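You operate a simulated robot arm through the tools that you are given. There is no shell and no other tool. Be economical: measure what you need, move in short steps, check, and stop when the job is done.

You run a simulated robot arm. Do the job below in one go: nothing can be reset, and whatever is moved stays where it is left.

## Task
Close the grader up, clear the stop and start it again.
Fine: shut the inspection door, shut and latch the grey drawer, pull out the red stop knob, press reset, then start; the grader runs at the end.

Only the result counts: the job must be done as asked and must still hold three seconds after the hand-in. Knocking over, shifting, dropping, spilling or breaking anything else fails it.

## Robot
A 7-joint arm with a fingered hand on a trunk, on a base that drives. Base frame: it is fixed to the floor where the robot stands at the start and does not move with it; the origin is under the middle of the robot, x ahead of it, y to its left, z up. Units: cm, degrees, N and s.
With the tool pointing down near the work surface it reaches from about 10 to 66 cm from the robot's upright axis, wherever it stands. Its first joint turns from -166.0 to 166.0 degrees. Places, roughly: grader reset button [10, 120, 110]; grader start button [10, 130, 110]; grey drawer [50, 50, 120]; inspection door of the grader [50, 0, 110]; latch of the grey drawer [40, 60, 130]; latch of the white drawer [30, 110, 130]; main switch of the line [0, 140, 120]; red stop knob of the grader [0, 170, 110]. Payload 4 kg.
Tool frame: the origin (TCP) lies between the finger pads and is the grasp point; the fingertips stand 2.6 cm ahead of it; z points along the fingers, y is the line along which they close. The gripper opens to 14.8 cm. The gripper's body begins 7.3 cm behind the TCP. The gripper is a hand of 3 fingers: y runs from the thumb to the fingers, the wrist lies at [0, 0, -23.9] in the tool frame.
Orientation is that of the tool frame in the base frame, as a unit quaternion [x, y, z, w]. With the fingers straight down and closing along the base's y, the tool's x points along the base's -x, its y along +y and its z along -z.

## Interface
- The arm moves only by the tool send_rows. Its argument "moves" is a list of rows, each a list of 6 numbers: the shift along the tool's x, y, z in units of 300 mm (1.0 is 300 mm), then the turn, a rotation vector about the tool's x, y, z in units of 90 degrees (1.0 is 90 degrees). In form: [[x, y, z, rx, ry, rz], ...]. A call has 1 to 20 rows; each row is the pose to reach, as a shift and turn from the pose commanded when the call began, along the tool's axes at that moment. A call with a number of a shift or a turn outside -1 to 1 is refused whole. A row lasts 0.2 s, in which the tool goes at most 5 cm and 8.6 degrees; a call with a longer step from one row to the next is refused whole. Where a pose cannot be reached the arm comes as near as it can. A force on the tool above 70 N (or 10 N above the force at the start of the call, whichever is more), or a blocked arm, ends the call early, and 0.2 s more pass. In this call time passes only in rows, and 0.2 s behind the last. The reply holds the time, the measured pose of the TCP, the force on the tool along the base axes, the opening and the grip force, in the units named above and with some noise, with the torque about the TCP (base axes, N m) and any sound that the robot's microphone picked up, and new pictures: "pictures" is both (left out), scene, wrist or none.
- Cameras (640 x 400 px; columns grow to the right, rows downward): "scene" is now at [0.16, 20.09, 155.08]; the picture's right is [0.63, -0.78, 0.00], its down [-0.57, -0.46, -0.68] and it looks along [0.53, 0.42, -0.74] (base axes); focal length 214 px, centre (320, 200). "wrist" rides on the gripper at [6.8, -3.9, -9] in the tool frame; the picture's right is [0.50, 0.87, 0.00], its down [-0.66, 0.38, -0.65] and it looks along [-0.57, 0.33, 0.76] (tool axes); focal length 222 px, centre (320, 200). There is no depth. A picture from a camera that has moved, and an enlarged one, comes with that camera's place and axes in the base frame and with its lens.
- slide_trunk(by): slides the trunk up (or, below 0, down) by that many cm; the arm and the scene camera ride with it, the base frame stays. It gives what a move gives, with no picture.
- roll_base(legs): drives the robot by 1 to 6 legs, each [ahead, left, turn to the left] in cm, cm and degrees, along the robot's own axes; the way and the turn of a leg run together, so that a leg with both is an arc; at most 150 cm and 180 degrees a leg. The arm and the cameras ride along, it lands a little off, and it stops where it bumps. It gives what a move gives, and a new picture of the scene camera.
- finger_targets(finger1, finger2, thumb_bend): sets how far each is bent, from 0 (flat) to 1 (curled in); at 0.3 the hand is open as for a grip, at 0.7 the pads meet at the TCP. One left out holds its place. A second passes; each finger stops where it meets its share of the squeeze, and holds until it gets a number again. It is the only way to open and close the hand. It gives what a move gives, with no picture; readings hold the bend of each and the force on the fingers (four entries, about 0 where the hand has none), thumb and palm.
- aim_head(pan, tilt): turns the head with the scene camera to pan (to the left, within 155 degrees either way) and tilt (down, from -29 to 69), counted from straight ahead of the robot. It gives what a move gives, and a new picture of the scene camera.
- zoom(camera, box): a new picture of the part [left, top, right, bottom] of that camera's present view, enlarged. No time passes.
- hand_in(): hands the job in; it is judged then, once.

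Go step by step. Nothing tells you exact positions but the pictures and the camera data: compare them with the known pose of the tool, close in by small moves and look again before you grip or let go. The budget is 120 turns and 260 pictures, counting those below and the enlarged ones. Unless the task says otherwise, let go and move clear before handing in, and close with one line.

The tools are called after "Call:" as a command line: name --pt "numbers of a row" for each row, then --argument value for the rest, lists and objects as JSON in quotes. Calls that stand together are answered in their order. send_rows: Moves the arm, as the interface text tells. Its arguments: {"type":"object","properties":{"moves":{"type":"array","items":{"type":"array","items":{"type":"number"}}},"pictures":{"type":"string","enum":["both","scene","wrist","none"]}},"required":["moves"]} The other tools are called the same way: slide_trunk (by) slides the trunk up or down; finger_targets (finger1, finger2, thumb_bend) moves the fingers one by one; roll_base (legs) drives the base; aim_head (pan, tilt) turns the head that bears the scene camera; zoom (camera, box) takes an enlarged picture of a part of a camera's view; hand_in () hands the job in.

At the start:

```text
t: 0.0
position: [32.77, 23.01, 99.97]
tcp_rot: [0.0, 1.0, 0.0, 0.0]
wrist_force: [0.3, 0.1, -0.1]
ft_torque: [0.04, -0.01, 0.0]
finger_gap: 14.79
gripper_force: 0.1
shape: jaw
bend: [0.3, 0.3, 0.3]
finger forces: [0.0, 0.0, 0.0, 0.1, 0.0, 0.1]
trunk travel left (down, up): [-52.5, 6.5]
robot x, y, heading: [-0.12, 0.17, 0.1]
head pan, tilt: [38.7, 47.4]
```

scene: 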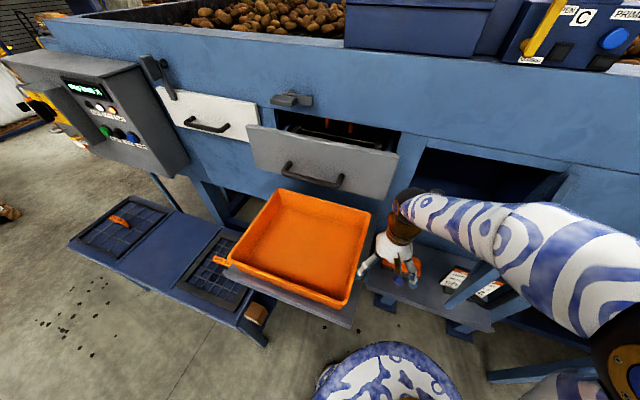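
wrist: 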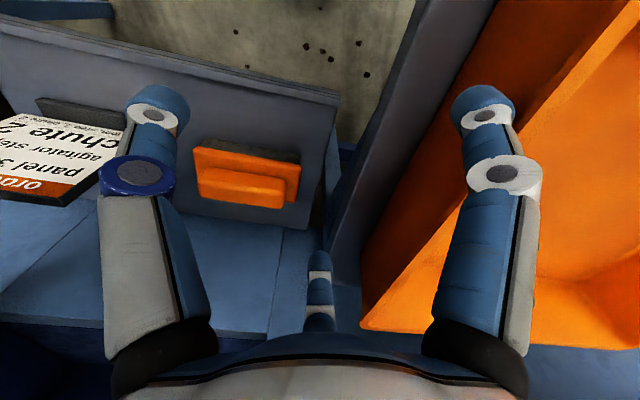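

I see the grader with a control panel at the left, the white drawer, the grey drawer open, and an opening to the right whose door is probably out of sight. I'll look around first.

Call:
aim_head --pan 0 --tilt 40

Call:
zoom --camera "scene" --box '[160, 60, 640, 360]'

Call:
aim_head --pan 75 --tilt 30

Call:
zoom --camera "scene" --box '[160, 60, 480, 260]'

```text
t: 1.1
position: [32.73, 23.0, 100.01]
tcp_rot: [0.0, 1.0, 0.0, 0.001]
wrist_force: [0.6, 0.2, -0.1]
ft_torque: [-0.02, 0.03, -0.01]
finger_gap: 14.81
gripper_force: 0.0
shape: jaw
bend: [0.3, 0.3, 0.3]
finger forces: [0.1, 0.0, 0.0, 0.1, 0.0, 0.0]
trunk travel left (down, up): [-52.5, 6.5]
robot x, y, heading: [0.17, 0.13, 0.0]
head pan, tilt: [0.0, 40.0]
camera scene: at [2.47, 15.14, 156.15], right [0.0, -1.0, 0.0], down [-0.64, 0.0, -0.77], along [0.77, 0.0, -0.64], focal length 214 px, centre (320, 200)
```

scene: 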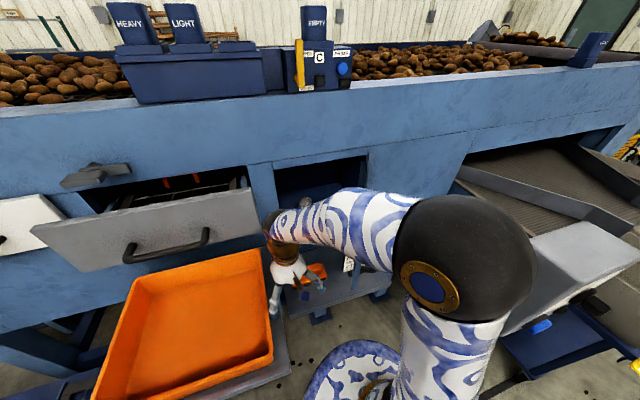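

```text
1.33 times, centred on (400, 210) of scene
camera zoom: at [2.47, 15.14, 156.15], right [0.0, -1.0, 0.0], down [-0.64, 0.0, -0.77], along [0.77, 0.0, -0.64], focal length 286 px, centre (213, 187)
```

zoom: 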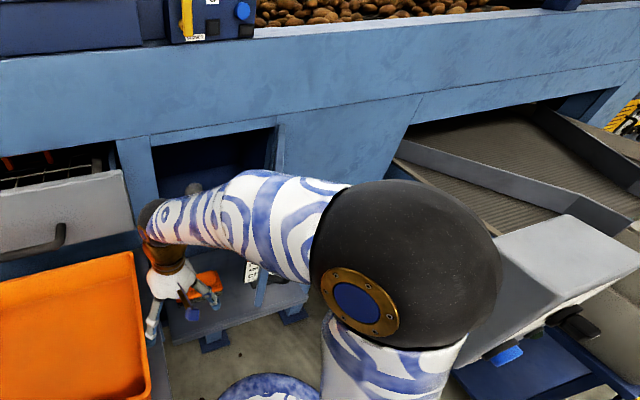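

```text
t: 2.5
position: [32.86, 23.09, 100.04]
tcp_rot: [-0.001, 1.0, 0.0, -0.001]
wrist_force: [-0.1, -0.2, -0.4]
ft_torque: [-0.01, 0.02, 0.05]
finger_gap: 14.78
gripper_force: 0.0
shape: jaw
bend: [0.3, 0.3, 0.3]
finger forces: [0.1, 0.1, 0.1, 0.0, 0.0, 0.0]
trunk travel left (down, up): [-52.5, 6.5]
robot x, y, heading: [-0.13, 0.13, 0.2]
head pan, tilt: [75.0, 30.0]
camera scene: at [-3.68, 23.87, 157.68], right [0.97, -0.26, 0.0], down [-0.13, -0.48, -0.87], along [0.22, 0.84, -0.5], focal length 214 px, centre (320, 200)
```

scene: 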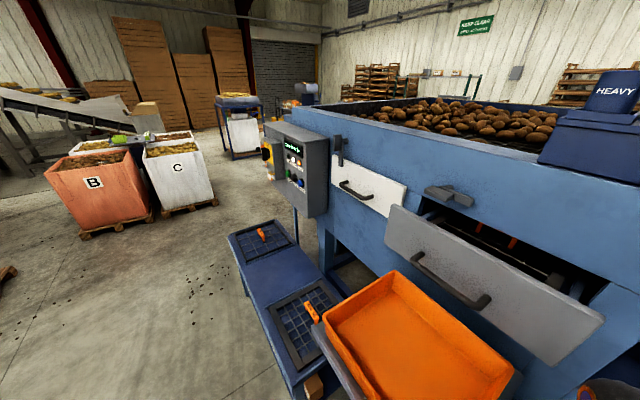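

```text
2.00 times, centred on (320, 160) of scene
camera zoom: at [-3.68, 23.87, 157.68], right [0.97, -0.26, 0.0], down [-0.13, -0.48, -0.87], along [0.22, 0.84, -0.5], focal length 429 px, centre (320, 280)
```

zoom: 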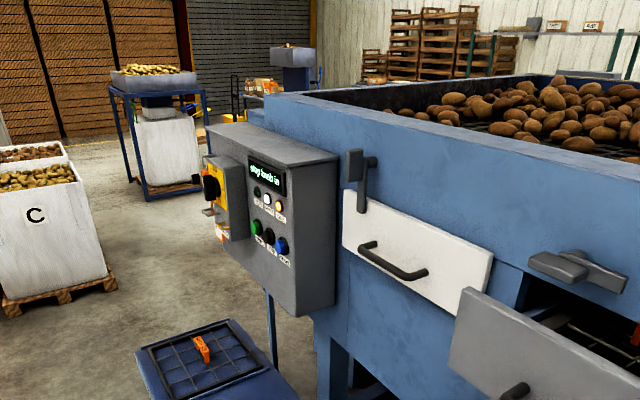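

The display reads "stop knob in", and the control panel has a yellow main switch box beside it. My arm hides the inspection door, so I'll check the free space around the robot before backing off to see it.

Call:
aim_head --pan -60 --tilt 45

Call:
aim_head --pan 150 --tilt 45

Call:
aim_head --pan -150 --tilt 45

Call:
aim_head --pan 20 --tilt 65

```text
t: 4.7
position: [32.89, 23.02, 99.95]
tcp_rot: [0.0, 1.0, 0.0, 0.0]
wrist_force: [0.0, 0.3, -1.1]
ft_torque: [0.02, 0.0, 0.0]
finger_gap: 14.79
gripper_force: 0.0
shape: jaw
bend: [0.3, 0.3, 0.3]
finger forces: [0.0, 0.1, 0.1, 0.0, 0.0, 0.1]
trunk travel left (down, up): [-52.5, 6.5]
robot x, y, heading: [-0.09, -0.34, 0.1]
head pan, tilt: [-60.0, 45.0]
camera scene: at [-1.96, 8.09, 155.43], right [-0.87, -0.5, 0.0], down [-0.35, 0.61, -0.71], along [0.35, -0.61, -0.71], focal length 214 px, centre (320, 200)
```

scene: 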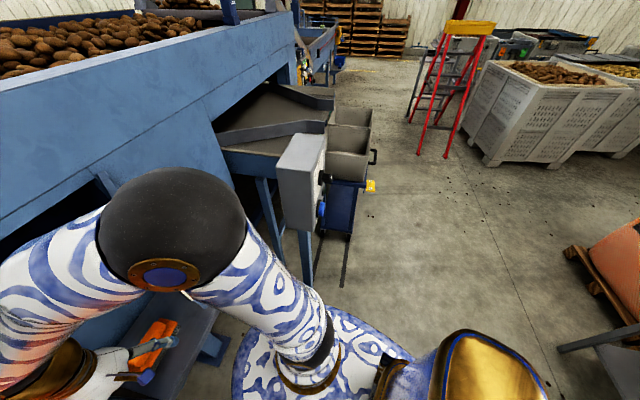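

```text
t: 7.7
position: [32.73, 23.06, 100.08]
tcp_rot: [0.0, 1.0, 0.0, 0.0]
wrist_force: [0.2, 0.9, 0.1]
ft_torque: [-0.02, -0.01, -0.03]
finger_gap: 14.8
gripper_force: 0.1
shape: jaw
bend: [0.3, 0.3, 0.3]
finger forces: [0.0, 0.1, 0.0, 0.1, 0.0, 0.0]
trunk travel left (down, up): [-52.5, 6.5]
robot x, y, heading: [0.16, 0.46, 0.2]
head pan, tilt: [150.0, 45.0]
camera scene: at [-13.07, 19.2, 155.42], right [0.5, 0.87, 0.0], down [0.61, -0.35, -0.71], along [-0.61, 0.35, -0.71], focal length 214 px, centre (320, 200)
```

scene: 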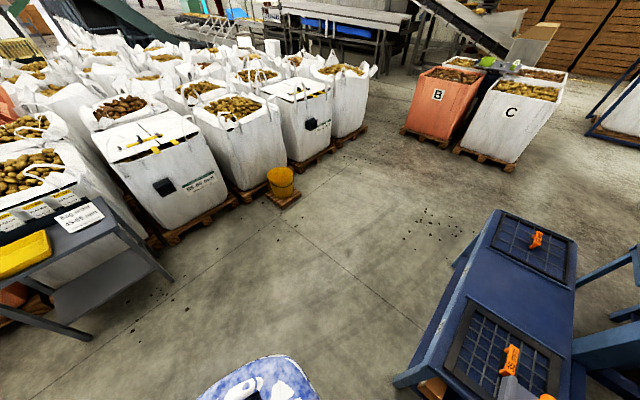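

```text
t: 11.8
position: [32.73, 23.02, 100.01]
tcp_rot: [-0.001, 1.0, 0.001, 0.0]
wrist_force: [0.0, 0.2, -0.3]
ft_torque: [-0.01, 0.0, 0.01]
finger_gap: 14.8
gripper_force: 0.2
shape: jaw
bend: [0.3, 0.3, 0.3]
finger forces: [0.0, 0.0, 0.0, 0.1, 0.1, 0.0]
trunk travel left (down, up): [-52.5, 6.5]
robot x, y, heading: [0.25, 0.02, 0.2]
head pan, tilt: [-150.0, 45.0]
camera scene: at [-13.07, 11.06, 155.43], right [-0.5, 0.87, 0.0], down [0.61, 0.35, -0.71], along [-0.61, -0.35, -0.71], focal length 214 px, centre (320, 200)
```

scene: 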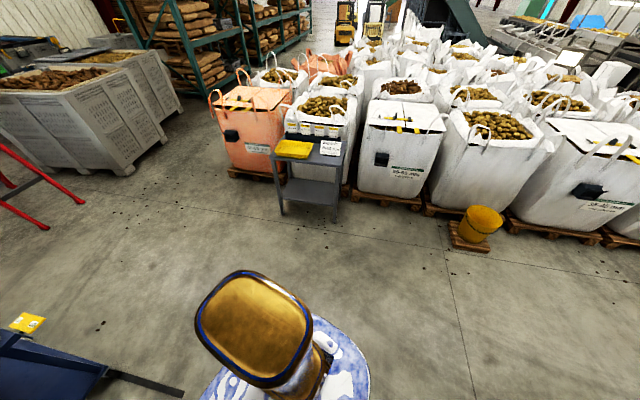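

```text
t: 14.4
position: [32.65, 22.92, 99.91]
tcp_rot: [0.001, 1.0, 0.001, 0.0]
wrist_force: [0.3, -0.8, 0.4]
ft_torque: [-0.06, -0.01, 0.0]
finger_gap: 14.79
gripper_force: 0.0
shape: jaw
bend: [0.3, 0.3, 0.3]
finger forces: [0.0, 0.0, 0.0, 0.0, 0.0, 0.0]
trunk travel left (down, up): [-52.5, 6.5]
robot x, y, heading: [0.08, 0.05, -0.0]
head pan, tilt: [20.0, 65.0]
camera scene: at [-0.32, 17.21, 152.92], right [0.34, -0.94, 0.0], down [-0.85, -0.31, -0.42], along [0.4, 0.14, -0.91], focal length 214 px, centre (320, 200)
```

scene: 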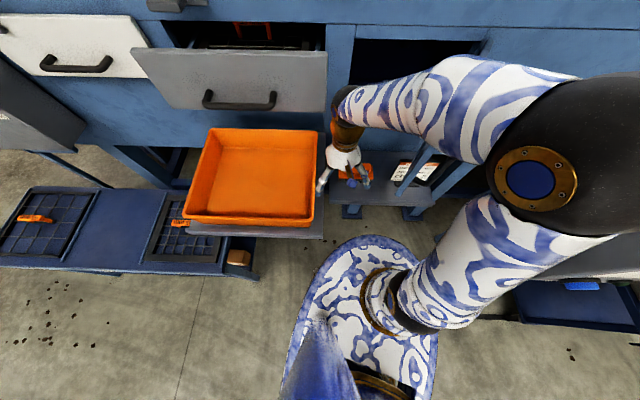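

There is plenty of open floor behind. I'll raise the arm a little and back up to see the door.

Call:
send_rows --pt "0 0 -0.16 0 0 0" --pt "0 0 -0.32 0 0 0" --pt "0 0 -0.48 0 0 0" --pictures "none"

Call:
roll_base --legs '[[-70, 0, 0]]'

Call:
aim_head --pan 0 --tilt 30

```text
t: 15.2
position: [32.92, 22.72, 114.4]
tcp_rot: [0.0, 1.0, 0.0, 0.0]
wrist_force: [0.0, 0.2, -0.1]
ft_torque: [0.0, -0.01, -0.01]
finger_gap: 14.79
gripper_force: 0.1
shape: jaw
bend: [0.3, 0.3, 0.3]
finger forces: [0.0, 0.0, 0.0, 0.1, 0.0, 0.0]
trunk travel left (down, up): [-52.5, 6.5]
robot x, y, heading: [0.12, 0.17, 0.2]
head pan, tilt: [20.0, 65.0]
```

```text
t: 19.0
position: [-36.55, 22.77, 114.41]
tcp_rot: [0.002, 1.0, 0.0, 0.0]
wrist_force: [0.2, -0.6, 0.2]
ft_torque: [0.02, -0.02, -0.01]
finger_gap: 14.77
gripper_force: 0.0
shape: jaw
bend: [0.3, 0.3, 0.3]
finger forces: [0.0, 0.1, 0.0, 0.0, 0.0, 0.0]
trunk travel left (down, up): [-52.5, 6.5]
robot x, y, heading: [-69.73, 0.28, -0.2]
head pan, tilt: [20.0, 65.0]
camera scene: at [-69.88, 17.4, 152.92], right [0.34, -0.94, 0.0], down [-0.85, -0.31, -0.42], along [0.4, 0.14, -0.91], focal length 214 px, centre (320, 200)
```

scene: 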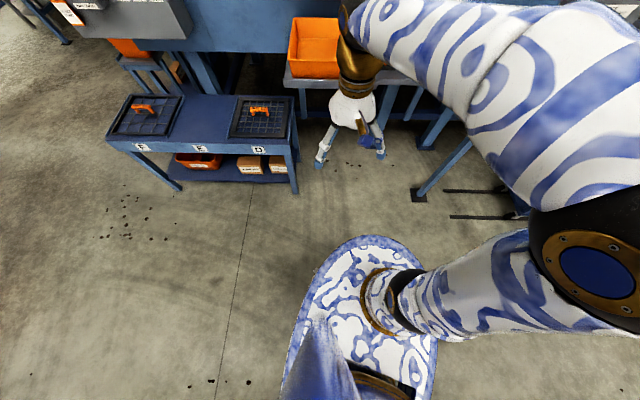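

```text
t: 20.0
position: [-36.6, 22.72, 114.35]
tcp_rot: [0.003, 1.0, 0.0, 0.0]
wrist_force: [0.0, 0.2, -1.0]
ft_torque: [0.01, 0.01, 0.07]
finger_gap: 14.78
gripper_force: 0.1
shape: jaw
bend: [0.3, 0.3, 0.3]
finger forces: [0.0, 0.1, 0.1, 0.1, 0.1, 0.0]
trunk travel left (down, up): [-52.5, 6.5]
robot x, y, heading: [-69.73, 0.06, -0.4]
head pan, tilt: [0.0, 30.0]
camera scene: at [-66.53, 15.31, 157.68], right [-0.01, -1.0, 0.0], down [-0.5, 0.0, -0.87], along [0.87, 0.0, -0.5], focal length 214 px, centre (320, 200)
```

scene: 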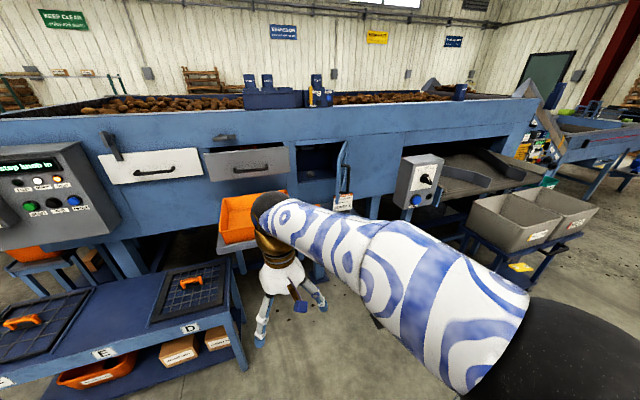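

Call:
zoom --camera "scene" --box '[200, 120, 440, 270]'

Call:
zoom --camera "scene" --box '[0, 120, 240, 270]'

```text
2.67 times, centred on (320, 195) of scene
camera zoom: at [-66.53, 15.31, 157.68], right [-0.01, -1.0, 0.0], down [-0.5, 0.0, -0.87], along [0.87, 0.0, -0.5], focal length 572 px, centre (320, 213)
```

zoom: 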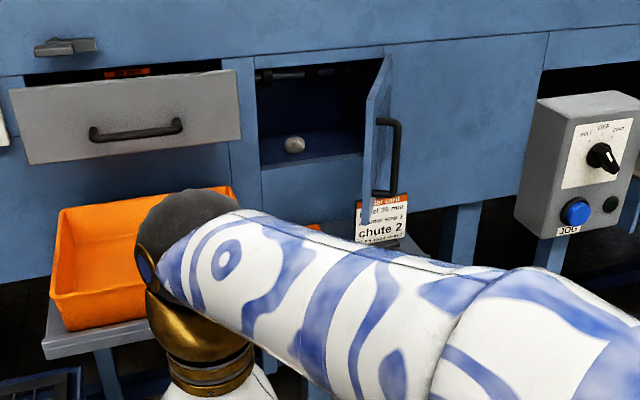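

```text
2.67 times, centred on (120, 195) of scene
camera zoom: at [-66.53, 15.31, 157.68], right [-0.01, -1.0, 0.0], down [-0.5, 0.0, -0.87], along [0.87, 0.0, -0.5], focal length 572 px, centre (853, 213)
```

zoom: 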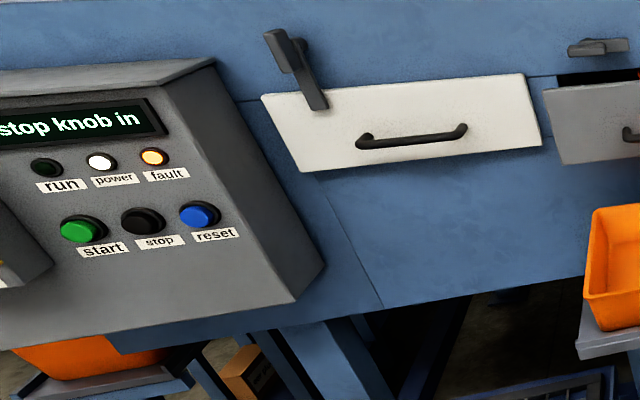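

The inspection door is hinged on its right (y≈1, x≈58) and stands open towards the robot, with its handle on the outer side. I'll tilt the hand to point forward while still in free space.

Call:
send_rows --pt "-0.08 0 0 0 -0.09 0" --pt "-0.16 0 0 0 -0.18 0" --pt "-0.24 0 0 0 -0.27 0" --pt "-0.32 0 0 0 -0.36 0" --pt "-0.4 0 0 0 -0.45 0" --pt "-0.48 0 0 0 -0.54 0" --pt "-0.56 0 0 0 -0.63 0" --pt "-0.64 0 0 0 -0.72 0" --pt "-0.72 0 0 0 -0.81 0" --pt "-0.78 0 0 0 -0.9 0" --pt "-0.83 0 0 0 -0.96 0" --pt "-0.83 0 0 0 -1.0 0"

```text
t: 22.6
position: [-11.55, 22.63, 114.39]
tcp_rot: [0.003, 0.707, -0.003, 0.707]
wrist_force: [0.1, 0.4, -0.5]
ft_torque: [0.0, 0.03, -0.02]
finger_gap: 14.79
gripper_force: 0.1
shape: jaw
bend: [0.3, 0.3, 0.3]
finger forces: [0.1, 0.0, 0.0, 0.0, 0.1, 0.1]
trunk travel left (down, up): [-52.5, 6.5]
robot x, y, heading: [-69.59, 0.04, -0.2]
head pan, tilt: [0.0, 30.0]
camera scene: at [-66.51, 15.32, 157.69], right [-0.01, -1.0, 0.0], down [-0.5, 0.0, -0.87], along [0.87, 0.0, -0.5], focal length 214 px, centre (320, 200)
camera wrist: at [-20.8, 18.78, 107.73], right [0.01, 0.87, -0.5], down [-0.65, 0.38, 0.65], along [0.76, 0.32, 0.57], focal length 222 px, centre (320, 200)
```

scene: 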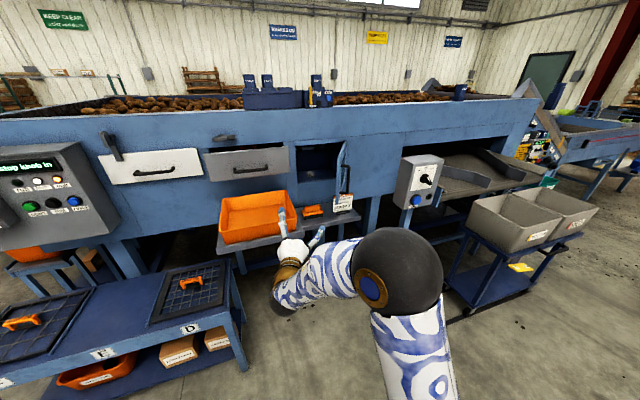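
wrist: 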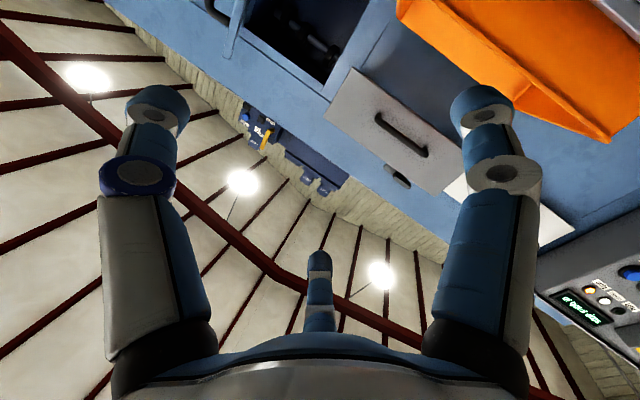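

The forward-pointing pose works. I'll roll the hand so the wrist camera is on top, and zoom in on the door area now that it is clear.

Call:
send_rows --pt "0 0 0 0 0 0.09" --pt "0 0 0 0 0 0.18" --pt "0 0 0 0 0 0.27" --pt "0 0 0 0 0 0.36" --pt "0 0 0 0 0 0.45" --pt "0 0 0 0 0 0.54" --pt "0 0 0 0 0 0.63" --pt "0 0 0 0 0 0.72" --pt "0 0 0 0 0 0.81" --pt "0 0 0 0 0 0.9" --pt "0 0 0 0 0 0.95" --pt "0 0 0 0 0 1.0" --pictures "none"

Call:
send_rows --pt "0 0 0 0 0 0.09" --pt "0 0 0 0 0 0.18" --pt "0 0 0 0 0 0.27" --pt "0 0 0 0 0 0.36" --pt "0 0 0 0 0 0.45" --pt "0 0 0 0 0 0.54" --pt "0 0 0 0 0 0.63" --pt "0 0 0 0 0 0.72" --pt "0 0 0 0 0 0.81" --pt "0 0 0 0 0 0.9" --pt "0 0 0 0 0 0.95" --pt "0 0 0 0 0 1.0" --pictures "wrist"

Call:
zoom --camera "scene" --box '[200, 120, 360, 220]'

```text
t: 25.2
position: [-11.84, 22.7, 114.35]
tcp_rot: [0.502, 0.498, 0.499, 0.501]
wrist_force: [-0.1, -0.4, -0.1]
ft_torque: [0.01, 0.01, -0.04]
finger_gap: 14.79
gripper_force: 0.0
shape: jaw
bend: [0.3, 0.3, 0.3]
finger forces: [0.0, 0.0, 0.0, 0.0, 0.1, 0.0]
trunk travel left (down, up): [-52.5, 6.5]
robot x, y, heading: [-69.71, 0.17, -0.3]
head pan, tilt: [0.0, 30.0]
```

```text
t: 27.8
position: [-11.96, 21.49, 119.04]
tcp_rot: [0.718, 0.005, 0.696, 0.004]
wrist_force: [0.1, -0.5, -0.5]
ft_torque: [-0.01, 0.0, 0.0]
finger_gap: 14.78
gripper_force: 0.0
shape: jaw
bend: [0.3, 0.3, 0.3]
finger forces: [0.0, 0.1, 0.1, 0.0, 0.0, 0.0]
out of reach, approached as far as the arm can: row 10, 11, 12
trunk travel left (down, up): [-52.5, 6.5]
robot x, y, heading: [-69.46, 0.16, -0.4]
head pan, tilt: [0.0, 30.0]
camera wrist: at [-20.89, 25.48, 126.21], right [0.02, -0.86, 0.51], down [-0.67, -0.39, -0.63], along [0.74, -0.33, -0.59], focal length 222 px, centre (320, 200)
```

wrist: 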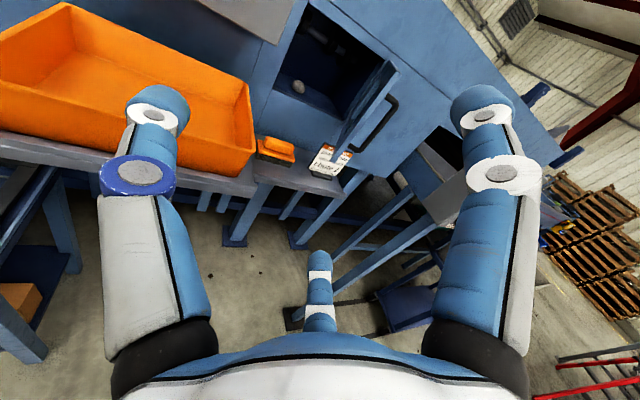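

```text
4.00 times, centred on (280, 170) of scene
camera zoom: at [-66.49, 15.31, 157.68], right [-0.01, -1.0, 0.0], down [-0.5, 0.0, -0.87], along [0.87, 0.0, -0.5], focal length 858 px, centre (480, 320)
```

zoom: 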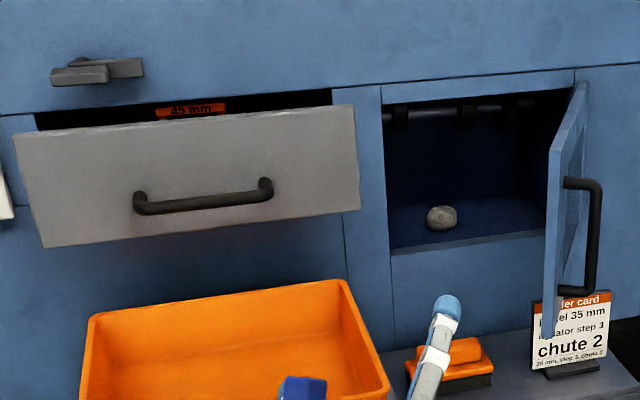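

The machine front is turned about 16° relative to me. Zooming in on the door from the wrist camera gives a second angle.

Call:
zoom --camera "wrist" --box '[240, 20, 480, 170]'

Call:
roll_base --legs '[[0, -60, 16.3]]'

Call:
aim_head --pan 25 --tilt 25

```text
2.67 times, centred on (360, 95) of wrist
camera zoom: at [-20.89, 25.48, 126.21], right [0.02, -0.86, 0.51], down [-0.67, -0.39, -0.63], along [0.74, -0.33, -0.59], focal length 592 px, centre (213, 480)
```

zoom: 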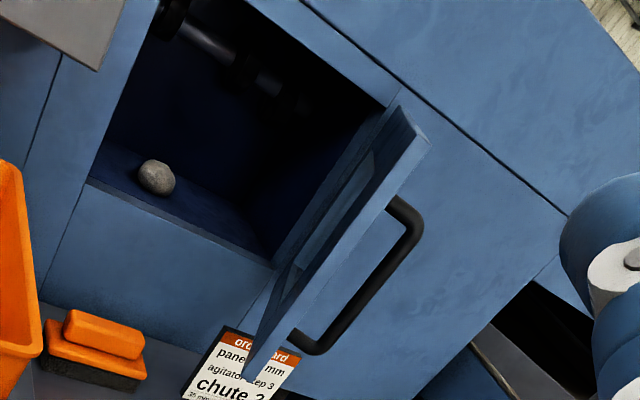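

```text
t: 31.2
position: [-12.37, -20.97, 119.02]
tcp_rot: [0.71, 0.109, 0.69, -0.096]
wrist_force: [-0.9, 0.2, 0.5]
ft_torque: [-0.01, -0.01, 0.0]
finger_gap: 14.81
gripper_force: 0.0
shape: jaw
bend: [0.3, 0.3, 0.3]
finger forces: [0.0, 0.0, 0.1, 0.0, 0.0, 0.0]
trunk travel left (down, up): [-52.5, 6.5]
robot x, y, heading: [-61.44, -58.18, 16.4]
head pan, tilt: [0.0, 30.0]
camera scene: at [-62.79, -42.6, 157.69], right [0.28, -0.96, 0.0], down [-0.48, -0.14, -0.87], along [0.83, 0.24, -0.5], focal length 214 px, centre (320, 200)
```

scene: 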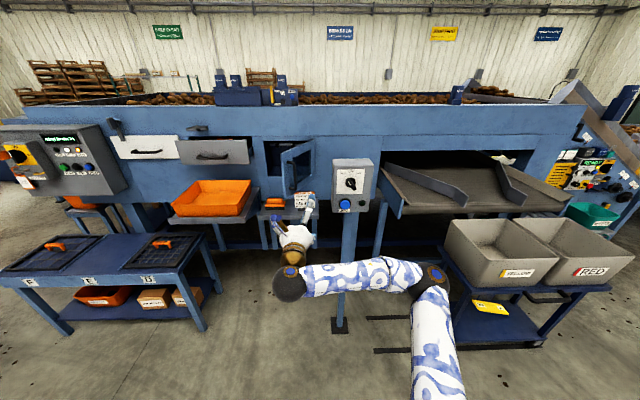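

```text
t: 32.1
position: [-12.37, -20.99, 119.09]
tcp_rot: [0.71, 0.108, 0.69, -0.095]
wrist_force: [-0.2, 0.0, 0.0]
ft_torque: [0.01, 0.01, 0.0]
finger_gap: 14.8
gripper_force: 0.0
shape: jaw
bend: [0.3, 0.3, 0.3]
finger forces: [0.0, 0.0, 0.0, 0.1, 0.0, 0.0]
trunk travel left (down, up): [-52.5, 6.5]
robot x, y, heading: [-61.48, -58.05, 16.4]
head pan, tilt: [25.0, 25.0]
camera scene: at [-64.55, -39.06, 158.48], right [0.66, -0.75, 0.0], down [-0.32, -0.28, -0.91], along [0.68, 0.6, -0.42], focal length 214 px, centre (320, 200)
```

scene: 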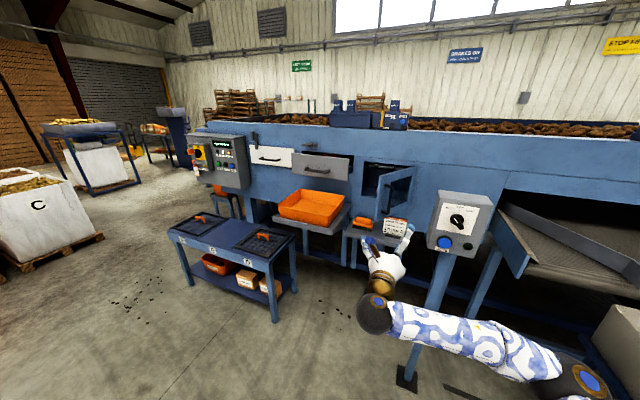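

Now the machine is square to me. Zooming in for accurate door corners.

Call:
zoom --camera "scene" --box '[300, 130, 460, 230]'

Call:
zoom --camera "scene" --box '[170, 120, 330, 220]'

```text
4.00 times, centred on (380, 180) of scene
camera zoom: at [-64.55, -39.06, 158.48], right [0.66, -0.75, 0.0], down [-0.32, -0.28, -0.91], along [0.68, 0.6, -0.42], focal length 858 px, centre (80, 280)
```

zoom: 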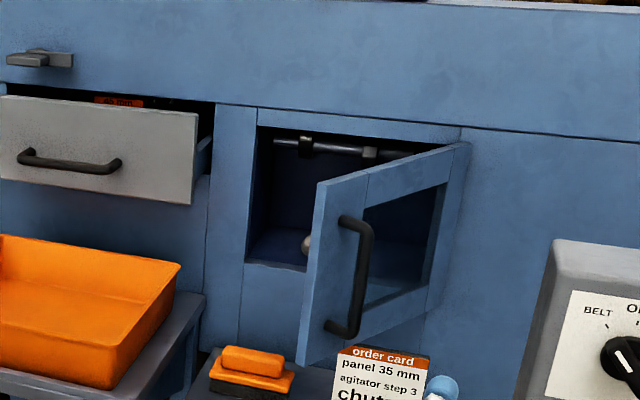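

```text
4.00 times, centred on (250, 170) of scene
camera zoom: at [-64.55, -39.06, 158.48], right [0.66, -0.75, 0.0], down [-0.32, -0.28, -0.91], along [0.68, 0.6, -0.42], focal length 858 px, centre (600, 320)
```

zoom: 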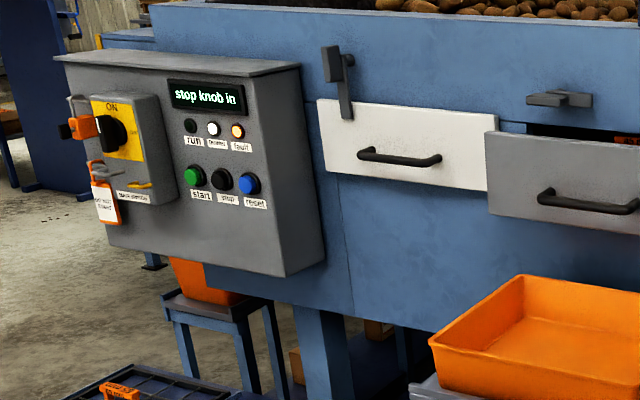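

The door hinge is at about (65.6, -0.7), its free edge at about (32, 6.7), open about 61°, z 98–124. The handle sits near the free edge. A JOG post stands near (26, -31), which I'll avoid. I'll tuck the arm, close the fingers, then drive to stand before the door.

Call:
finger_targets --finger1 0.7 --finger2 0.7 --thumb_bend 0.7

Call:
send_rows --pt "0 0.1 -0.07 0 0 0" --pt "0 0.2 -0.14 0 0 0" --pt "-0.02 0.3 -0.21 0 0 0" --pt "-0.04 0.4 -0.28 0 0 0" --pt "-0.06 0.5 -0.35 0 0 0" --pt "-0.08 0.6 -0.42 0 0 0" --pt "-0.1 0.7 -0.49 0 0 0" --pt "-0.1 0.75 -0.5 0 0 0" --pictures "none"

Call:
roll_base --legs '[[0, 31, 0], [40, 0, 0]]'

Call:
aim_head --pan -15 --tilt 45

```text
t: 33.1
position: [-12.26, -21.09, 119.08]
tcp_rot: [0.71, 0.108, 0.689, -0.095]
wrist_force: [-0.4, -0.2, 0.3]
ft_torque: [0.01, 0.02, -0.02]
finger_gap: 0.03
gripper_force: 0.0
shape: fingers
bend: [0.69, 0.69, 0.7]
finger forces: [0.0, 0.0, 0.0, 0.0, 0.0, 0.1]
trunk travel left (down, up): [-52.5, 6.5]
robot x, y, heading: [-61.41, -57.72, 16.1]
head pan, tilt: [25.0, 25.0]
```

```text
t: 34.9
position: [-12.39, -46.35, 123.81]
tcp_rot: [0.71, 0.109, 0.689, -0.096]
wrist_force: [0.1, 0.7, -0.5]
ft_torque: [0.0, -0.01, 0.03]
finger_gap: 0.0
gripper_force: 0.1
shape: fingers
bend: [0.69, 0.69, 0.7]
finger forces: [0.0, 0.0, 0.1, 0.0, 0.1, 0.0]
out of reach, approached as far as the arm can: row 4, 5, 6, 7, 8
trunk travel left (down, up): [-52.5, 6.5]
robot x, y, heading: [-61.41, -57.95, 16.5]
head pan, tilt: [25.0, 25.0]
```

```text
t: 39.1
position: [17.55, -3.85, 123.76]
tcp_rot: [0.71, 0.113, 0.688, -0.1]
wrist_force: [-0.4, 0.3, -0.1]
ft_torque: [0.0, 0.01, 0.03]
finger_gap: 0.0
gripper_force: 0.0
shape: fingers
bend: [0.69, 0.69, 0.7]
finger forces: [0.0, 0.1, 0.1, 0.1, 0.0, 0.1]
trunk travel left (down, up): [-52.5, 6.5]
robot x, y, heading: [-31.26, -16.28, 16.7]
head pan, tilt: [25.0, 25.0]
camera scene: at [-34.65, 2.5, 158.48], right [0.67, -0.74, 0.0], down [-0.31, -0.28, -0.91], along [0.67, 0.61, -0.42], focal length 214 px, centre (320, 200)
```

scene: 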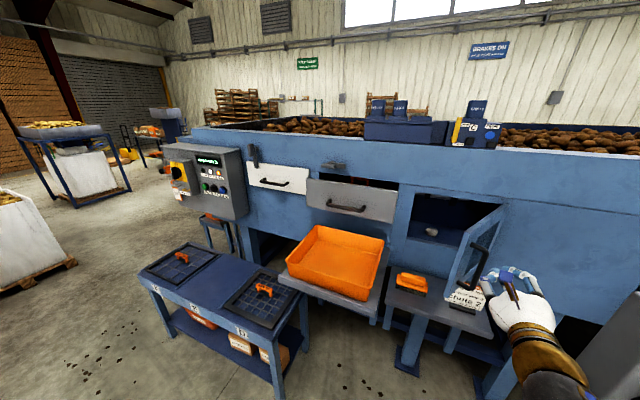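

```text
t: 40.1
position: [17.63, -3.99, 123.66]
tcp_rot: [0.71, 0.114, 0.688, -0.1]
wrist_force: [-0.3, 0.5, 0.0]
ft_torque: [-0.01, -0.04, -0.03]
finger_gap: 0.03
gripper_force: 0.1
shape: fingers
bend: [0.69, 0.69, 0.7]
finger forces: [0.0, 0.0, 0.0, 0.0, 0.0, 0.0]
trunk travel left (down, up): [-52.5, 6.5]
robot x, y, heading: [-31.46, -16.44, 17.0]
head pan, tilt: [-15.0, 45.0]
camera scene: at [-33.38, -3.38, 155.43], right [0.04, -1.0, 0.0], down [-0.71, -0.03, -0.71], along [0.71, 0.03, -0.71], focal length 214 px, centre (320, 200)
```

scene: 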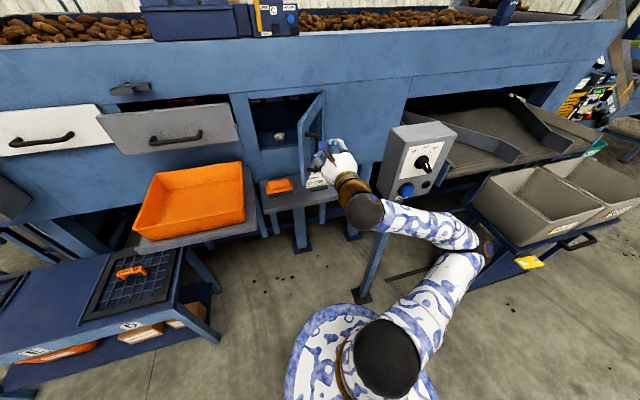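

My elbow swings right in this roll and would hit the JOG box if I drove in. I'll back off a little and undo half of the roll, which was comfortable before, then check the posture.

Call:
roll_base --legs '[[-20, 0, 0]]'

Call:
send_rows --pt "0 0 0.05 0 0 -0.09" --pt "0 0 0.1 0 0 -0.18" --pt "0 0 0.15 0 0 -0.27" --pt "0 0 0.2 0 0 -0.36" --pt "0 0 0.25 0 0 -0.45" --pt "0 0 0.3 0 0 -0.54" --pt "0 0 0.3 0 0 -0.63" --pt "0 0 0.3 0 0 -0.72" --pt "0 0 0.3 0 0 -0.81" --pt "0 0 0.3 0 0 -0.9" --pt "0 0 0.3 0 0 -0.95" --pt "0 0 0.3 0 0 -1.0"

```text
t: 41.8
position: [-1.67, -9.91, 123.74]
tcp_rot: [0.71, 0.113, 0.688, -0.099]
wrist_force: [-0.1, 0.5, 0.0]
ft_torque: [0.0, -0.01, 0.03]
finger_gap: 0.0
gripper_force: 0.1
shape: fingers
bend: [0.69, 0.69, 0.7]
finger forces: [0.0, 0.0, 0.1, 0.1, 0.0, 0.0]
trunk travel left (down, up): [-52.5, 6.5]
robot x, y, heading: [-50.89, -21.82, 16.8]
head pan, tilt: [-15.0, 45.0]
camera scene: at [-52.62, -9.26, 155.43], right [0.03, -1.0, 0.0], down [-0.71, -0.02, -0.71], along [0.71, 0.02, -0.71], focal length 214 px, centre (320, 200)
```

scene: 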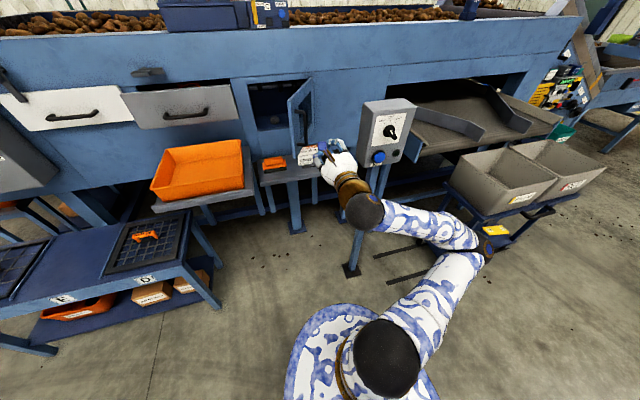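

```text
t: 44.4
position: [6.95, -7.16, 123.44]
tcp_rot: [0.422, 0.582, 0.557, 0.416]
wrist_force: [-0.6, -0.6, -0.1]
ft_torque: [0.01, -0.01, -0.03]
finger_gap: 0.0
gripper_force: 0.3
shape: fingers
bend: [0.69, 0.69, 0.7]
finger forces: [0.0, 0.0, 0.1, 0.1, 0.0, 0.1]
trunk travel left (down, up): [-52.5, 6.5]
robot x, y, heading: [-50.21, -22.11, 17.1]
head pan, tilt: [-15.0, 45.0]
camera scene: at [-52.59, -9.25, 155.43], right [0.03, -1.0, 0.0], down [-0.71, -0.02, -0.71], along [0.71, 0.02, -0.71], focal length 214 px, centre (320, 200)
camera wrist: at [-3.76, -3.53, 119.76], right [-0.12, 0.5, 0.86], down [-0.42, -0.81, 0.41], along [0.9, -0.31, 0.31], focal length 222 px, centre (320, 200)
```

scene: 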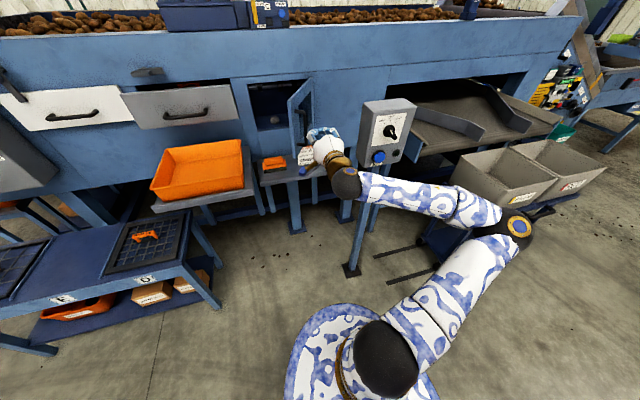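
wrist: 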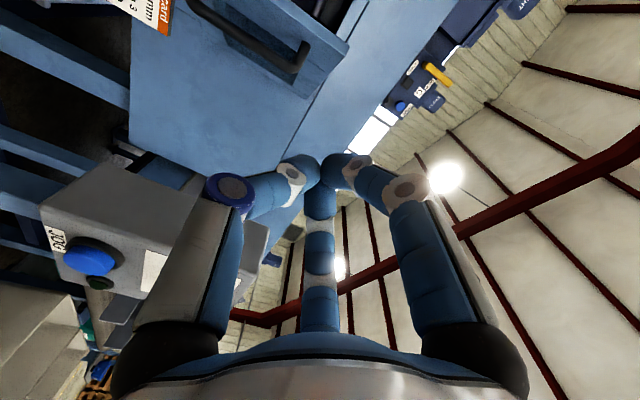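

The elbow still stays on the right. A better option is the hand pointing down, as at the start: the elbow then rides high above the JOG box, and I can sweep the door shut with the fingers' side. I'll back off and return to that posture.

Call:
roll_base --legs '[[-30, 0, 0]]'

Call:
send_rows --pt "0 0 0 0 0 -0.09" --pt "0 0 0 0 0 -0.18" --pt "0 0 0 0 0 -0.27" --pt "0 0 0 0 0 -0.36" --pt "0 0 0 0 0 -0.45" --pt "0 0 0 0 0 -0.54" --pt "0 0 0 0 0 -0.63" --pt "0 0 0 0 0 -0.72" --pt "0 0 0 0 0 -0.81" --pt "0 0 0 0 0 -0.9" --pt "0 0 0 0 0 -0.95" --pt "0 0 0 0 0 -1.0" --pictures "none"

Call:
send_rows --pt "0 0 0 0 0.09 0" --pt "0 0 0 0 0.18 0" --pt "0 0 0 0 0.27 0" --pt "0 0 0 0 0.36 0" --pt "0 0 0 0 0.45 0" --pt "0 0 0 0 0.54 0" --pt "0 0 0 0 0.63 0" --pt "0 0 0 0 0.72 0" --pt "0 0 0 0 0.81 0" --pt "0 0 0 0 0.9 0" --pt "0 0 0 0 0.95 0" --pt "0 0 0 0 1.0 0"

```text
t: 46.4
position: [-21.82, -16.0, 123.4]
tcp_rot: [0.422, 0.581, 0.558, 0.416]
wrist_force: [-1.0, 0.0, 1.0]
ft_torque: [-0.03, -0.02, 0.04]
finger_gap: 0.01
gripper_force: 0.1
shape: fingers
bend: [0.69, 0.69, 0.7]
finger forces: [0.0, 0.0, 0.1, 0.0, 0.0, 0.0]
trunk travel left (down, up): [-52.5, 6.5]
robot x, y, heading: [-79.57, -31.24, 16.7]
head pan, tilt: [-15.0, 45.0]
camera scene: at [-81.48, -18.03, 155.43], right [0.03, -1.0, 0.0], down [-0.71, -0.02, -0.71], along [0.71, 0.02, -0.71], focal length 214 px, centre (320, 200)
```

scene: 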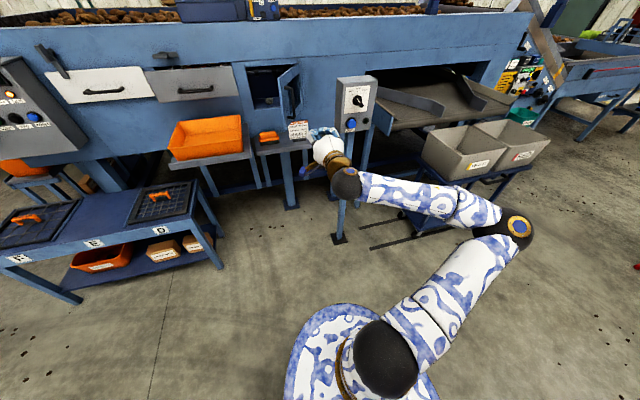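

```text
t: 49.0
position: [-21.84, -15.98, 123.27]
tcp_rot: [-0.113, 0.71, 0.097, 0.688]
wrist_force: [-0.1, -0.6, 0.3]
ft_torque: [-0.01, 0.05, -0.02]
finger_gap: 0.0
gripper_force: 0.0
shape: fingers
bend: [0.69, 0.69, 0.7]
finger forces: [0.1, 0.0, 0.0, 0.0, 0.0, 0.1]
trunk travel left (down, up): [-52.5, 6.5]
robot x, y, heading: [-79.78, -30.95, 16.9]
head pan, tilt: [-15.0, 45.0]
```

```text
t: 51.6
position: [-21.99, -16.08, 122.43]
tcp_rot: [-0.149, 0.989, -0.007, -0.017]
wrist_force: [0.9, 0.0, -0.5]
ft_torque: [0.03, -0.05, 0.02]
finger_gap: 0.01
gripper_force: 0.0
shape: fingers
bend: [0.69, 0.69, 0.7]
finger forces: [0.1, 0.0, 0.0, 0.0, 0.0, 0.0]
out of reach, approached as far as the arm can: row 12
trunk travel left (down, up): [-52.5, 6.5]
robot x, y, heading: [-79.58, -31.04, 16.8]
head pan, tilt: [-15.0, 45.0]
camera scene: at [-81.48, -18.01, 155.43], right [0.03, -1.0, 0.0], down [-0.71, -0.02, -0.71], along [0.71, 0.02, -0.71], focal length 214 px, centre (320, 200)
camera wrist: at [-27.09, -21.56, 131.86], right [-0.73, 0.68, 0.01], down [0.53, 0.57, 0.63], along [0.42, 0.46, -0.78], focal length 222 px, centre (320, 200)
```

scene: 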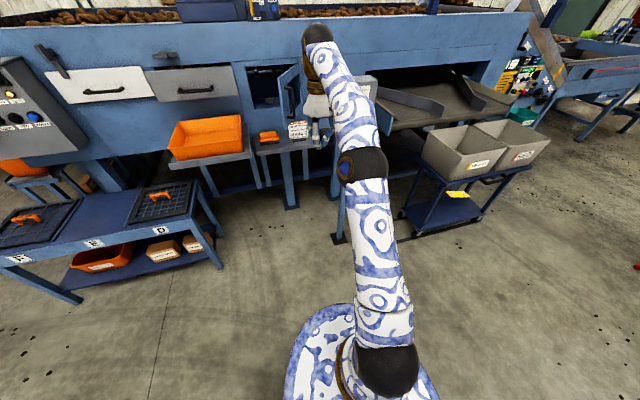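
wrist: 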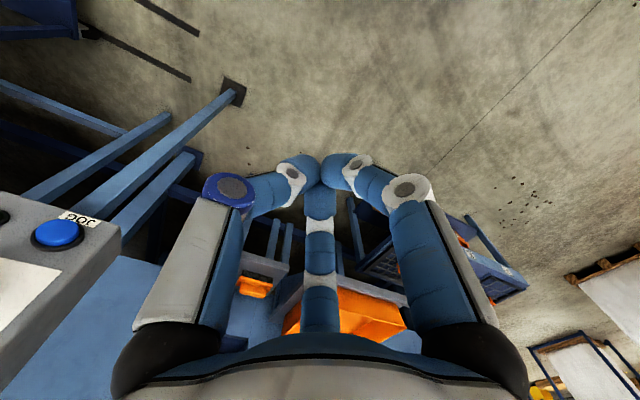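

The arm is now in a vertical plane, clear of the JOG post. I'll pull the hand closer, lower it, and look at the posture.

Call:
send_rows --pt "0.08 0 0.06 0 0 0" --pt "0.16 0 0.12 0 0 0" --pt "0.24 0 0.18 0 0 0" --pt "0.32 0 0.24 0 0 0" --pt "0.4 0 0.3 0 0 0" --pt "0.48 0 0.36 0 0 0" --pt "0.5 0 0.4 0 0 0" --pictures "scene"

Call:
roll_base --legs '[[62, 2, 0]]'

```text
t: 53.2
position: [-36.55, -20.84, 110.75]
tcp_rot: [-0.15, 0.989, -0.009, -0.015]
wrist_force: [-0.5, -0.7, -0.3]
ft_torque: [0.0, 0.01, -0.02]
finger_gap: 0.0
gripper_force: 0.1
shape: fingers
bend: [0.69, 0.69, 0.7]
finger forces: [0.0, 0.0, 0.0, 0.1, 0.0, 0.1]
trunk travel left (down, up): [-52.5, 6.5]
robot x, y, heading: [-79.24, -31.21, 17.1]
head pan, tilt: [-15.0, 45.0]
camera scene: at [-81.46, -18.02, 155.43], right [0.03, -1.0, 0.0], down [-0.71, -0.02, -0.71], along [0.71, 0.02, -0.71], focal length 214 px, centre (320, 200)
```

scene: 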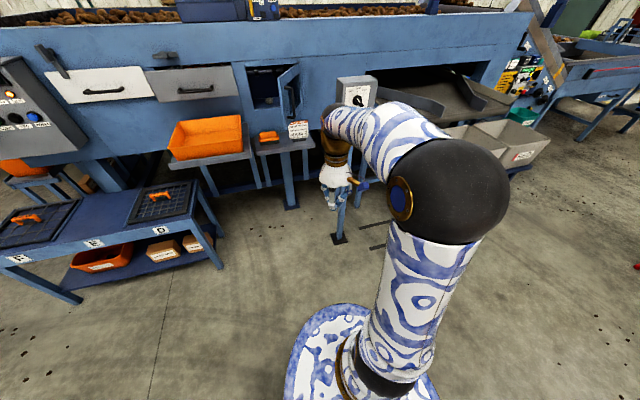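

```text
t: 56.7
position: [22.15, -0.95, 110.84]
tcp_rot: [-0.151, 0.988, -0.009, -0.015]
wrist_force: [0.2, 0.7, 0.7]
ft_torque: [-0.01, 0.03, 0.01]
finger_gap: 0.0
gripper_force: 0.0
shape: fingers
bend: [0.69, 0.69, 0.7]
finger forces: [0.1, 0.1, 0.1, 0.0, 0.0, 0.1]
trunk travel left (down, up): [-52.5, 6.5]
robot x, y, heading: [-21.01, -11.4, 16.9]
head pan, tilt: [-15.0, 45.0]
camera scene: at [-22.76, 1.95, 155.42], right [0.03, -1.0, 0.0], down [-0.71, -0.02, -0.71], along [0.71, 0.02, -0.71], focal length 214 px, centre (320, 200)
```

scene: 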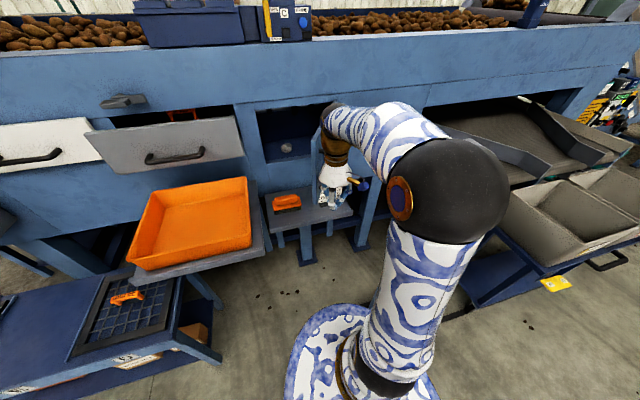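

Good posture. I'll drive 6 cm ahead, shift the hand right of the handle, and check with pictures.

Call:
roll_base --legs '[[6, 0, 0]]'

Call:
send_rows --pt "0 -0.1 0 0 0 0" --pt "0 -0.2 0 0 0 0" --pt "0 -0.28 0 0 0 0" --pt "0 -0.35 0 0 0 0"

```text
t: 57.6
position: [28.08, 0.94, 110.91]
tcp_rot: [-0.15, 0.988, -0.009, -0.017]
wrist_force: [0.4, -0.2, -0.2]
ft_torque: [-0.04, -0.01, 0.02]
finger_gap: 0.0
gripper_force: 0.0
shape: fingers
bend: [0.69, 0.69, 0.7]
finger forces: [0.0, 0.1, 0.1, 0.0, 0.1, 0.0]
trunk travel left (down, up): [-52.5, 6.5]
robot x, y, heading: [-15.22, -9.42, 17.1]
head pan, tilt: [-15.0, 45.0]
camera scene: at [-16.78, 3.76, 155.42], right [0.03, -1.0, 0.0], down [-0.71, -0.02, -0.71], along [0.71, 0.02, -0.71], focal length 214 px, centre (320, 200)
```

scene: 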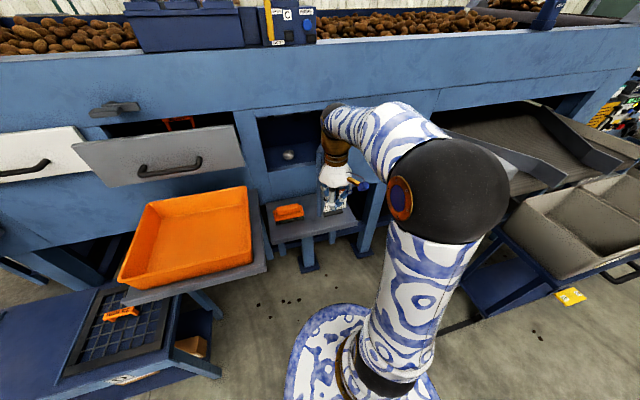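

```text
t: 58.6
position: [31.07, -9.13, 111.05]
tcp_rot: [-0.15, 0.988, -0.01, -0.016]
wrist_force: [-0.6, -0.1, -0.1]
ft_torque: [0.0, -0.01, -0.02]
finger_gap: 0.0
gripper_force: 0.1
shape: fingers
bend: [0.69, 0.69, 0.7]
finger forces: [0.0, 0.1, 0.0, 0.0, 0.0, 0.0]
trunk travel left (down, up): [-52.5, 6.5]
robot x, y, heading: [-15.0, -9.37, 16.9]
head pan, tilt: [-15.0, 45.0]
camera scene: at [-16.87, 3.72, 155.43], right [0.03, -1.0, 0.0], down [-0.71, -0.02, -0.71], along [0.71, 0.02, -0.71], focal length 214 px, centre (320, 200)
camera wrist: at [25.95, -14.64, 120.43], right [-0.73, 0.68, 0.0], down [0.53, 0.57, 0.63], along [0.42, 0.46, -0.78], focal length 222 px, centre (320, 200)
```

scene: 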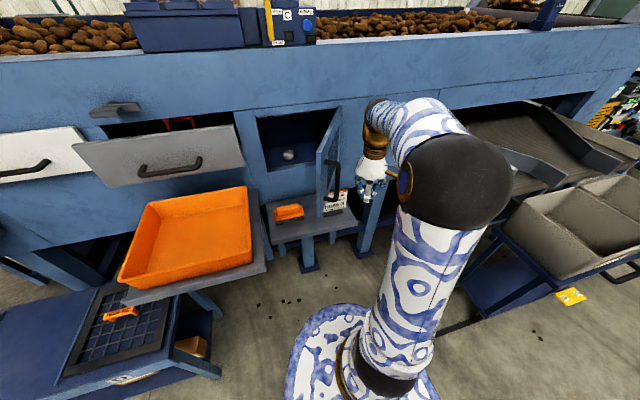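
wrist: 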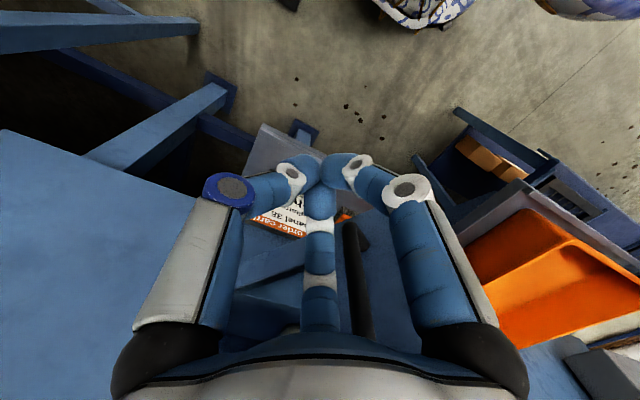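

I'm right of the handle. Next: a bit further right, forward beside the door's outer face, and then sweep left until contact.

Call:
send_rows --pt "0 -0.1 0 0 0 0" --pt "-0.12 -0.1 0 0 0 0" --pt "-0.24 -0.1 0 0 0 0" --pt "-0.34 -0.1 0 0 0 0" --pt "-0.34 -0.02 0 0 0 0" --pt "-0.34 0.08 0 0 0 0" --pt "-0.34 0.18 0 0 0 0" --pt "-0.36 0.28 0 0 0 0"

```text
t: 60.5
position: [38.94, 2.01, 110.87]
tcp_rot: [-0.15, 0.989, -0.009, -0.015]
wrist_force: [1.1, 0.6, 0.8]
ft_torque: [-0.01, 0.05, -0.01]
finger_gap: 0.0
gripper_force: 0.2
shape: fingers
bend: [0.7, 0.69, 0.7]
finger forces: [0.0, 0.0, 0.0, 0.1, 0.1, 0.2]
trunk travel left (down, up): [-52.5, 6.5]
robot x, y, heading: [-14.9, -9.16, 16.9]
head pan, tilt: [-15.0, 45.0]
camera scene: at [-16.86, 3.76, 155.42], right [0.03, -1.0, 0.0], down [-0.71, -0.02, -0.71], along [0.71, 0.02, -0.71], focal length 214 px, centre (320, 200)
camera wrist: at [33.87, -3.46, 120.2], right [-0.73, 0.68, 0.0], down [0.53, 0.57, 0.63], along [0.42, 0.46, -0.78], focal length 222 px, centre (320, 200)
```

scene: 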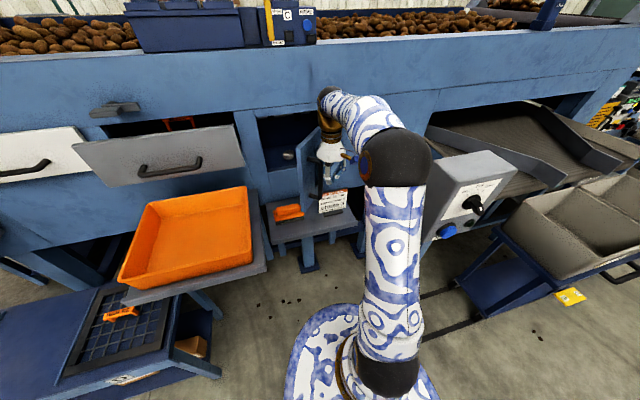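
wrist: 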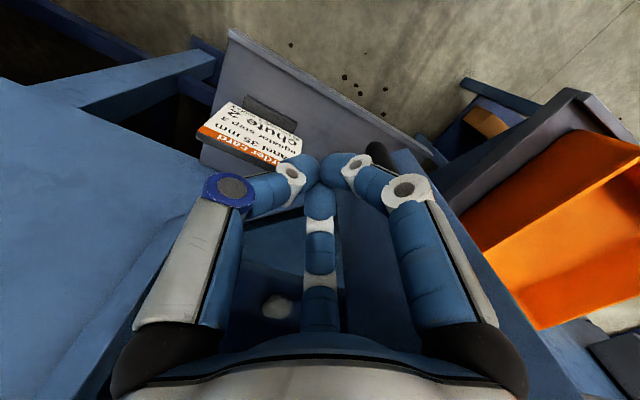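

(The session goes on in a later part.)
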